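You operate a simulated robot arm through the tools that you are given. There is no shell and no other tool. Be economical: measure what you need, move in short steps, check, and stop when the job is done.

You run a simulated robot arm. Do the job below in one go: nothing can be reset, and whatever is moved stays where it is left.

JOB
Turn the time dial to 10 sec.
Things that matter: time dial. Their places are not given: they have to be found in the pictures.

The check looks at the end state, three seconds after you hand in, the way a careful person would. Anything else that was tipped, shoved, dropped, spilled or broken makes it a failure.

ROBOT AND FRAMES
A 7-joint arm with a two-finger parallel gripper, fixed in place. Base frame: the origin is at the foot of the arm, x ahead of it, y to its left, z up. Readings come in cm, degrees, newtons and seconds.
Its first joint turns from -66.0 to 66.0 degrees. Payload 2.5 kg.
The tool frame sits at the grasp point between the pads (the TCP): z along the fingers, y along the line on which they close. The tips reach 2.3 cm beyond it. Largest opening 9.4 cm; finger width 3.8, thickness 1; the body of the gripper, 5.4 by 9.6 cm, starts 3.9 cm behind the TCP.
Orientation is that of the tool frame in the base frame, as [roll, pitch, yaw] about the fixed x, y, z axes, in that order (R = Rz(yaw) Ry(pitch) Rx(roll)). With the fingers straight down and closing along the base's y, the tool's x points along the base's -x, its y along +y and its z along -z.

CONTROLS
- The arm moves only by the tool jog_arm. Its argument "rows" is a list of rows, each a list of 6 numbers: the shift along the tool's x, y, z in cm, then the turn, a rotation vector about the tool's x, y, z in degrees. In form: [[tx, ty, tz, rx, ry, rz], ...]. A call has 1 to 8 rows; each row shifts and turns the commanded pose from where the row before left it, along the tool's axes as they then stand. "gripper" is the opening, from 0 (shut) to 1 (fully open), set as the call begins (left out, the last holds). Each row takes 0.2 s and may step no farther than 5 cm and 8.6 degrees from the row before; otherwise, or with a gripper value out of range, the whole call is refused. Where a pose cannot be reached the arm comes as near as it can. A force on the tool above 40 N (or 10 N above the force at the start of the call, whichever is more), or a blocked arm, ends the call early, and 0.2 s more pass. The fingers move at their own pace (about 10.8 cm/s each) and stop on an object; they squeeze with about 33 N. The grip force told is the motor's: it shows also when the fingers shut on nothing. Time passes only in rows, and 0.2 s behind the last, so rows that do not move let the fingers close. It gives the time, the measured TCP pose, the force on the tool (base axes), the opening and the grip force at its end, in the units of the frame above (readings bear some noise).
- Cameras (640 x 400 px; columns grow to the right, rows downward): "scene" is fixed at [11.01, -39.54, 56.14]; the picture's right is [0.91, -0.42, 0.00], its down [-0.18, -0.38, -0.91] and it looks along [0.38, 0.82, -0.42] (base axes); focal length 356 px, centre (320, 200). "wrist" rides on the gripper at [-3.9, 0, -4.4] in the tool frame; the picture's right is [0.00, -1.00, 0.00], its down [0.97, 0.00, -0.24] and it looks along [0.24, 0.00, 0.97] (tool axes); focal length 218 px, centre (320, 200).
- snapshot(camera): a new picture of that camera. It takes no simulated time.
- pixel_to_xyz(camera, pixels): there is no depth. For up to 12 entries [column, row, z] of the newest picture of that camera ("zoom" is the newest enlarged one), the place [x, y] in the base frame at which the ray of that pixel passes the height z, good to about 0.2 cm. It takes no simulated time.
- inspect(camera, box): a new picture of the part [left, top, right, bottom] of that camera's present view, enlarged. It takes no simulated time.
- finish_job(): hands the job in; it is judged then, once.

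Keep the steps short. Do not move on a guess: measure, check each grasp and each placing, and mend mistakes. In all there are 60 turns and 20 pictures (those below and enlarged ones count). Leave the gripper open and the arm clear of the work at the hand-in unless told otherwise, and finish with a single line.

The tools are called as name(argument=value, ...) on one line, values as JSON. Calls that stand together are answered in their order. jog_arm: Moves the arm, as the interface text tells. Its arguments: {"type":"object","properties":{"rows":{"type":"array"},"gripper":{"type":"number"}},"required":["rows"]} The other tools are called the same way: snapshot (camera) takes a picture; pixel_to_xyz (camera, pixels) gives the place at which the rays of pixels pass given heights; inspect (camera, box) takes an enlarged picture of a part of a camera's view; finish_job () hands the job in.

At the start:

```text
time: 0.0
ee_pos: [35.52, 18.3, 32.51]
orientation: [-180.0, 0.1, 180.0]
ft_force: [-0.7, -0.6, 0.7]
finger_gap: 9.4
grip_force: 0.1
```

scene: 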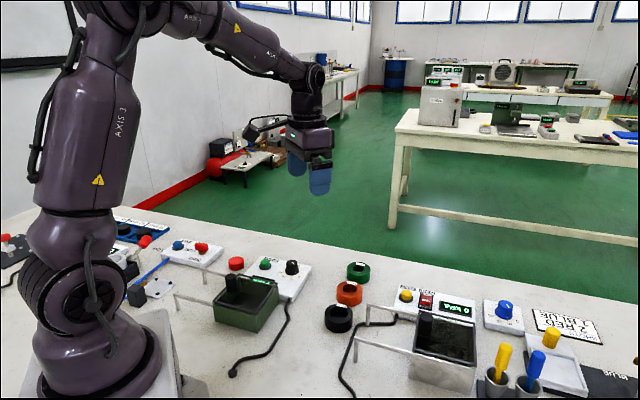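
wrist: 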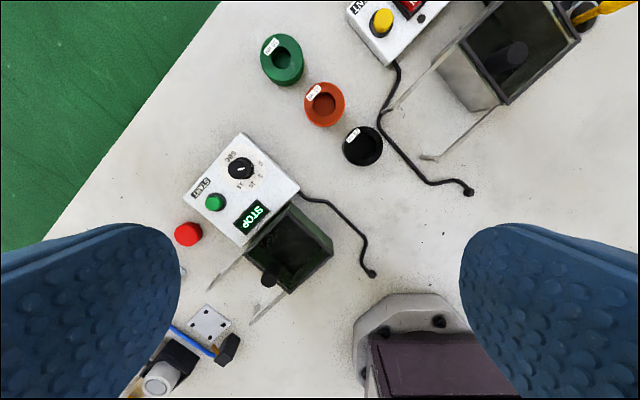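

I see a black knob at wrist (241,168) on a START/STOP box, and other knobs in the scene. I'll enlarge both to read the labels.

inspect(camera="wrist", box=[170, 120, 310, 250])

inspect(camera="scene", box=[220, 245, 330, 315])

inspect(camera="scene", box=[380, 270, 540, 370])

```text
3.08 times, centred on (240, 185) of wrist
```

zoom: 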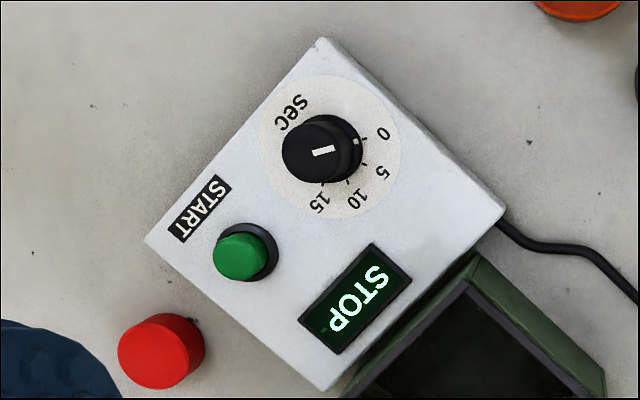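

```text
5.71 times, centred on (275, 280) of scene
```

zoom: 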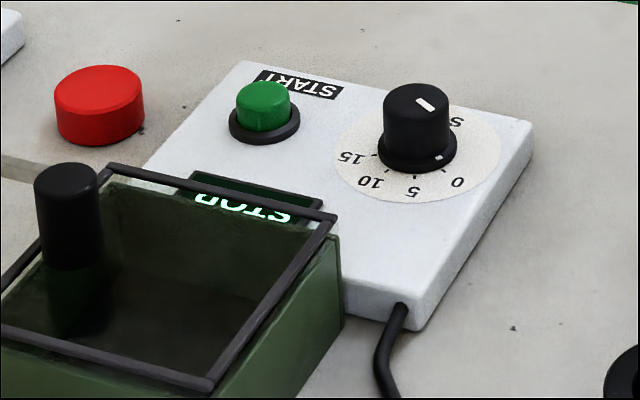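

```text
4.00 times, centred on (460, 320) of scene
```

zoom: 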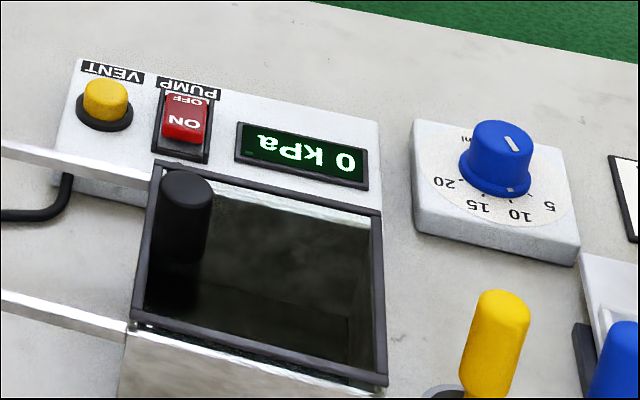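

The time dial (sec) is the black knob; it stands at 0, and 10 is about 78° clockwise seen from above. Next I'll triangulate the knob top and plate from both cameras.

pixel_to_xyz(camera="wrist", pixels=[[243.6, 167.8, 5], [243.6, 167.8, 6], [243.6, 167.8, 7], [237.1, 168.8, 7], [237.1, 168.8, 8], [237.1, 168.8, 9], [237.1, 168.8, 10], [214.5, 202, 8], [187.5, 234, 6]])

pixel_to_xyz(camera="scene", pixels=[[292, 272.1, 5], [292, 272.1, 6], [292, 272.1, 7], [292.2, 262, 7], [292.2, 262, 8], [292.2, 262, 9], [292.2, 262, 10]])

```text
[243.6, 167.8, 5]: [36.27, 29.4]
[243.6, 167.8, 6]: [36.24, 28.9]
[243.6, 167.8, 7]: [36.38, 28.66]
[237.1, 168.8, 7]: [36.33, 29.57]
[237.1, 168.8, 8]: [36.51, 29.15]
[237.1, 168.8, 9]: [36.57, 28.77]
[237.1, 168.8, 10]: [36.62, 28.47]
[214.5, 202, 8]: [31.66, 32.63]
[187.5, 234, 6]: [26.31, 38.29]
```

```text
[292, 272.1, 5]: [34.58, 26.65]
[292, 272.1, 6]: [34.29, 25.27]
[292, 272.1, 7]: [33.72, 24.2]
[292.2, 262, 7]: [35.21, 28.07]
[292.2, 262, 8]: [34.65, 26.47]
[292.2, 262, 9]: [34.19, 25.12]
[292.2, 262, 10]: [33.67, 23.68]
```

Both cameras find the knob, but they disagree by 2–4 cm (wrist about (36.4, 29.0), scene shorter). I'll move above the wrist estimate at a safe height and look again from there.

jog_arm(rows=[[0, 4, 0, 0, 0, 0], [-0.9, 4, 0, 0, 0, 0], [0, 2.7, 0, 0, 0, 0], [0, 0, 4, 0, 0, 0], [0, 0, 4, 0, 0, 0], [0, 0, 2.5, 0, 0, 0], [0, 0, 0, 0, 0, 0]], gripper=1)

snapshot(camera="wrist")

snapshot(camera="scene")

```text
time: 1.6
ee_pos: [36.4, 28.8, 22.14]
orientation: [179.9, 0.0, -180.0]
ft_force: [-0.3, 0.0, 0.9]
finger_gap: 9.4
grip_force: 0.0
```

```text
14 pictures are left
```

wrist: 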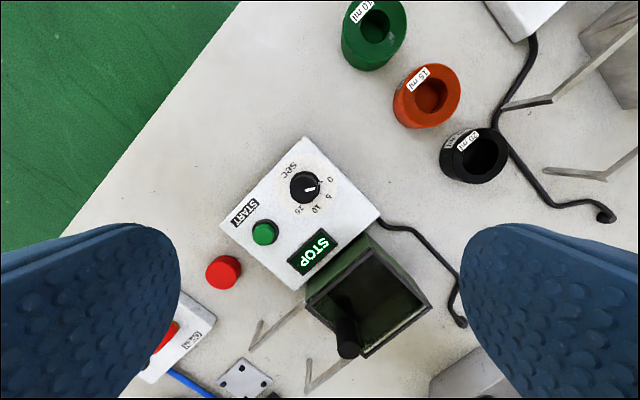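

```text
13 pictures are left
```

scene: 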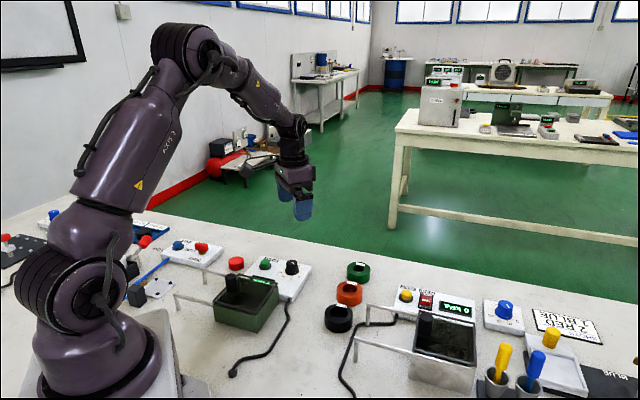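

In scene, the near finger bottom at (303,221) matches the arm readings, so the scene camera is good. Triangulating the two wrist views with the scene puts the knob at about (36.0, 30.2), top at z ≈ 5.6 and plate at z ≈ 2.5, lower than the stated table height. I'll centre there, come down to z ≈ 13 (safe either way), turn the tool back 40° to leave room for the turn, and check.

jog_arm(rows=[[0.4, 1.4, 3, 0, 0, 0], [0, 0, 3, 0, 0, -8], [0, 0, 3, 0, 0, -8], [0, 0, 0, 0, 0, -8], [0, 0, 0, 0, 0, -8], [0, 0, 0, 0, 0, -8], [0, 0, 0, 0, 0, 0]], gripper=0.6)

snapshot(camera="wrist")

inspect(camera="scene", box=[220, 210, 350, 295])

```text
time: 3.2
ee_pos: [36.06, 30.4, 13.19]
orientation: [-179.9, 0.0, -139.9]
ft_force: [1.5, 0.3, 0.2]
finger_gap: 5.67
grip_force: 0.1
```

```text
12 pictures are left
```

wrist: 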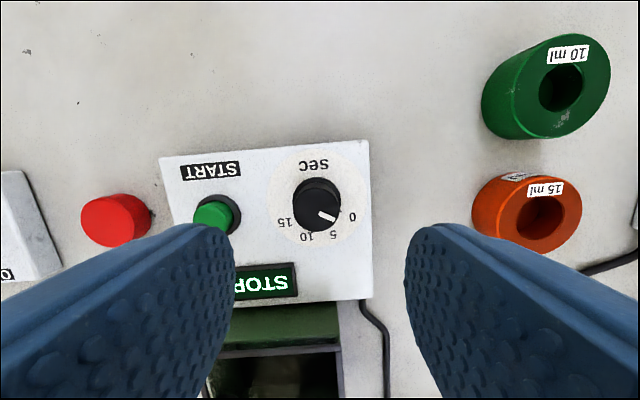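

```text
4.71 times, centred on (285, 252) of scene
```

zoom: 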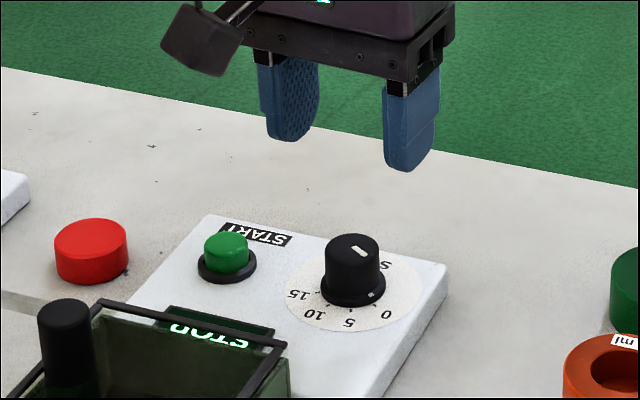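

The scene shows the finger tips still about 5 cm above the knob top. I'll zoom the wrist view on the knob to measure centring.

inspect(camera="wrist", box=[250, 140, 390, 255])

```text
3.48 times, centred on (320, 198) of wrist
```

zoom: 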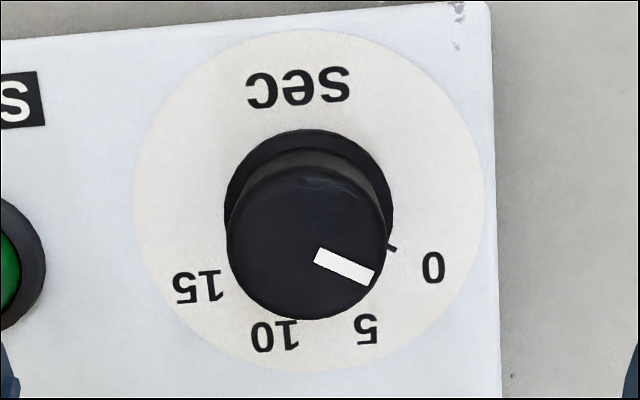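

The knob top is off by about 0.25 cm along tool −x and 0.2 cm along tool +y. I'll correct that and go down 7.2 cm, so the tips sit above the skirt, with the force limit guarding.

jog_arm(rows=[[-0.25, 0.2, 2, 0, 0, 0], [0, 0, 2, 0, 0, 0], [0, 0, 1.2, 0, 0, 0], [0, 0, 1, 0, 0, 0], [0, 0, 1, 0, 0, 0], [0, 0, 0, 0, 0, 0]])

inspect(camera="scene", box=[220, 225, 350, 310])

```text
time: 4.6
ee_pos: [36.02, 30.64, 5.95]
orientation: [180.0, 0.0, -140.0]
ft_force: [-0.3, -0.9, 1.1]
finger_gap: 5.65
grip_force: 0.2
```

```text
4.71 times, centred on (285, 268) of scene
```

zoom: 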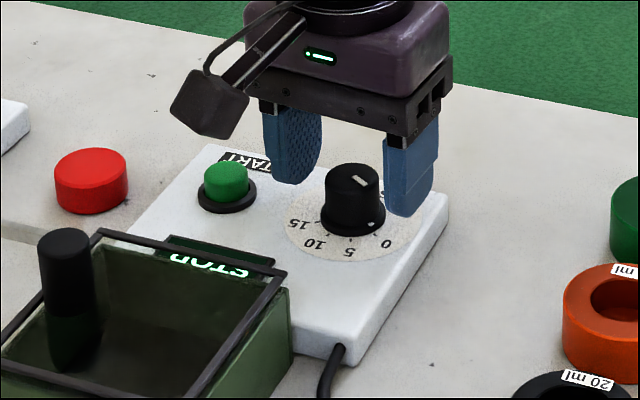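

No contact. The fingers look to straddle the knob; I'll check from the wrist.

snapshot(camera="wrist")

```text
8 pictures are left
```

wrist: 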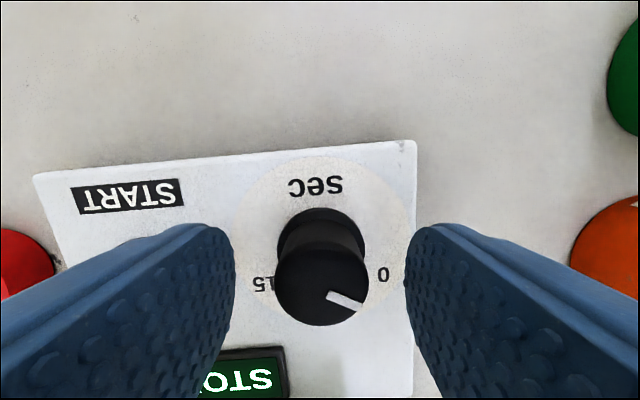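

The knob is centred within 0.2 cm and its top is about 1 cm below the TCP. I'll go 0.5 cm lower, shift 0.15 cm along tool −x, then close.

jog_arm(rows=[[-0.15, 0, 0.5, 0, 0, 0], [0, 0, 0, 0, 0, 0]])

jog_arm(rows=[[0, 0, 0, 0, 0, 0], [0, 0, 0, 0, 0, 0], [0, 0, 0, 0, 0, 0]], gripper=0.1)

```text
time: 5.2
ee_pos: [36.14, 30.84, 5.34]
orientation: [180.0, -0.1, -139.9]
ft_force: [-0.6, -0.3, -0.7]
finger_gap: 5.61
grip_force: 0.0
```

```text
time: 6.0
ee_pos: [36.21, 30.79, 5.28]
orientation: [180.0, 0.0, -140.0]
ft_force: [4.8, -1.7, -2.8]
finger_gap: 2.83
grip_force: 45.6
```

Gripped at 2.83 cm. I'll turn clockwise, seen from above (+tool z): 40° first, then check.

jog_arm(rows=[[0, 0, 0, 0, 0, 8], [0, 0, 0, 0, 0, 8], [0, 0, 0, 0, 0, 8], [0, 0, 0, 0, 0, 8], [0, 0, 0, 0, 0, 8]])

inspect(camera="wrist", box=[220, 150, 420, 330])

```text
time: 7.2
ee_pos: [36.25, 30.51, 5.42]
orientation: [-179.7, -0.1, 179.7]
ft_force: [-3.3, -30.0, 17.8]
finger_gap: 2.89
grip_force: 44.9
```

```text
2.22 times, centred on (320, 240) of wrist
```

zoom: 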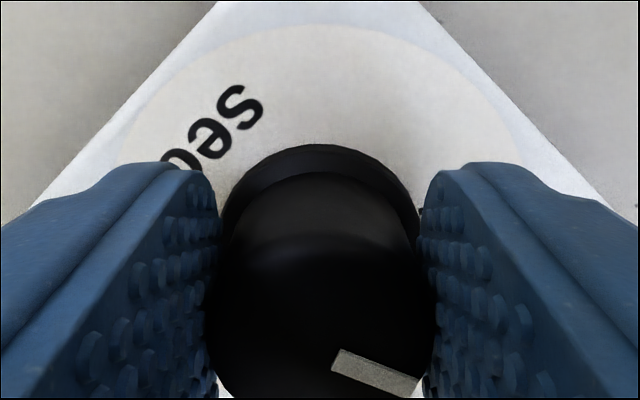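

The dial follows, but there is a side load of −30 N in y, so the turning axis is slightly off. I'll ease the tool −0.3 cm in y and up a little.

jog_arm(rows=[[0, -0.3, -0.1, 0, 0, 0], [0, 0, 0, 0, 0, 0]])

```text
time: 7.8
ee_pos: [36.24, 30.56, 5.42]
orientation: [180.0, 0.1, -180.0]
ft_force: [10.2, -5.9, -13.7]
finger_gap: 2.83
grip_force: 45.6
```

The load is lower. I'll turn 38° more, to 78° in all.

jog_arm(rows=[[0, 0, 0, 0, 0, 8], [0, 0, 0, 0, 0, 8], [0, 0, 0, 0, 0, 8], [0, 0, 0, 0, 0, 8], [0, 0, 0, 0, 0, 6], [0, 0, 0, 0, 0, 0]])

```text
time: 9.2
ee_pos: [36.23, 30.33, 5.35]
orientation: [-179.9, -0.1, 141.9]
ft_force: [9.2, -16.8, -19.1]
finger_gap: 2.85
grip_force: 45.6
```

Turned 78° without slip. I'll open partly, let it settle, lift straight up about 7 cm and look.

jog_arm(rows=[[0, 0, 0, 0, 0, 0], [0, 0, 0, 0, 0, 0], [0, 0, -1, 0, 0, 0], [0, 0, -3, 0, 0, 0], [0, 0, -3.5, 0, 0, 0], [0, 0, 0, 0, 0, 0]], gripper=0.6)

inspect(camera="wrist", box=[250, 140, 390, 255])

inspect(camera="scene", box=[265, 245, 325, 290])

```text
time: 10.6
ee_pos: [36.19, 30.6, 12.95]
orientation: [180.0, -0.1, 142.0]
ft_force: [-0.9, -0.3, 0.3]
finger_gap: 5.62
grip_force: 0.1
```

```text
3.48 times, centred on (320, 198) of wrist
```

zoom: 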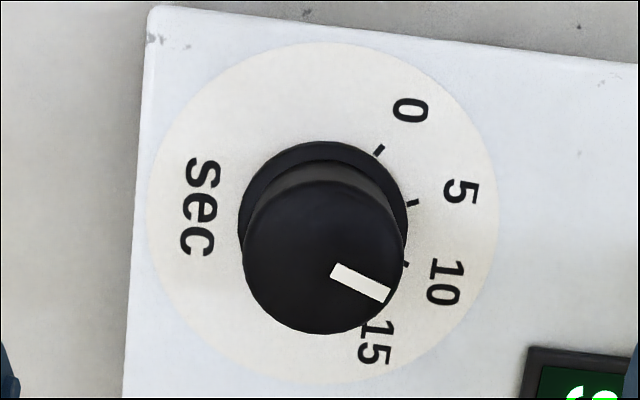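

```text
8.89 times, centred on (295, 268) of scene
```

zoom: 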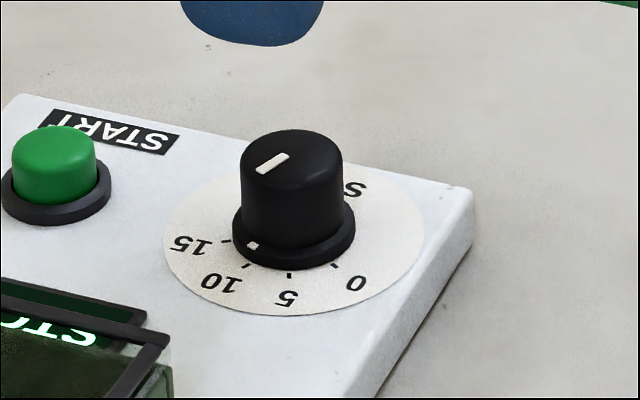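

The mark sits near 10, but parallax makes the angle uncertain by a few degrees. I'll shift the tool +4 cm along its x so the camera is straight above the dial, and measure with a zoom.

jog_arm(rows=[[2, 0, 0, 0, 0, 0], [2.1, 0, 0, 0, 0, 0], [0, 0, 0, 0, 0, 0]])

inspect(camera="wrist", box=[265, 100, 375, 190])

```text
time: 11.4
ee_pos: [33.06, 32.99, 13.04]
orientation: [-180.0, -0.1, 142.0]
ft_force: [-0.4, 1.0, 0.2]
finger_gap: 5.64
grip_force: 0.2
```

```text
4.44 times, centred on (320, 145) of wrist
```

zoom: 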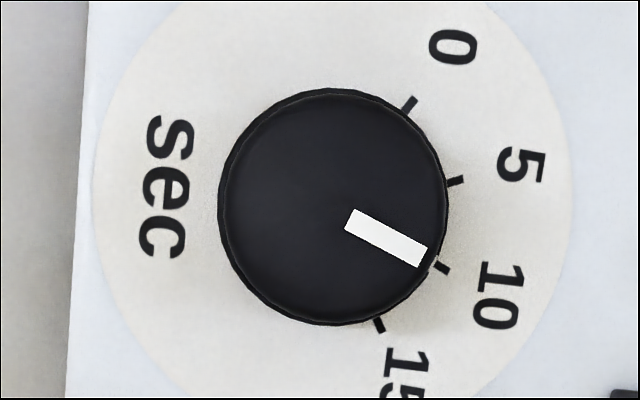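

From straight above, the mark points at the 10 tick: the line's end at (423,257) runs on to about (441,266), and the tick is at (441,268), so the error is at most 2°. I'll lift clear with the gripper open and check the scene.

jog_arm(rows=[[0, 0, -4, 0, 0, 0], [0, 0, -4, 0, 0, 0], [0, 0, -4, 0, 0, 0], [0, 0, 0, 0, 0, 0]], gripper=1)

snapshot(camera="scene")

```text
time: 12.4
ee_pos: [33.2, 33.13, 24.99]
orientation: [180.0, 0.0, 142.0]
ft_force: [-0.1, 0.4, -0.6]
finger_gap: 9.41
grip_force: 0.1
```

```text
3 pictures are left
```

scene: 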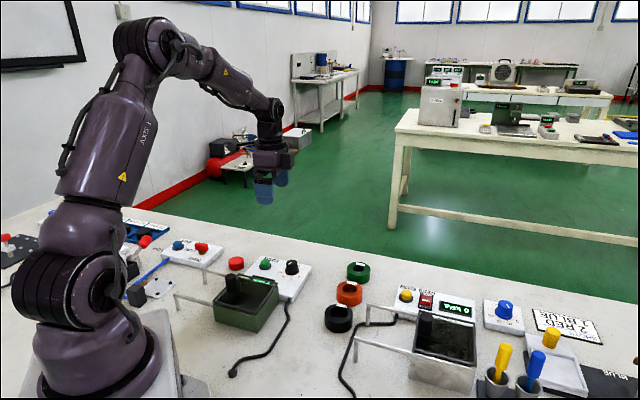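

Everything else is where it was, the gripper is open and the arm is clear. Handing in.

finish_job()

```text
The job is handed in.
```

The time dial now points at 10 sec, within about 2° of the tick, and nothing else was moved.
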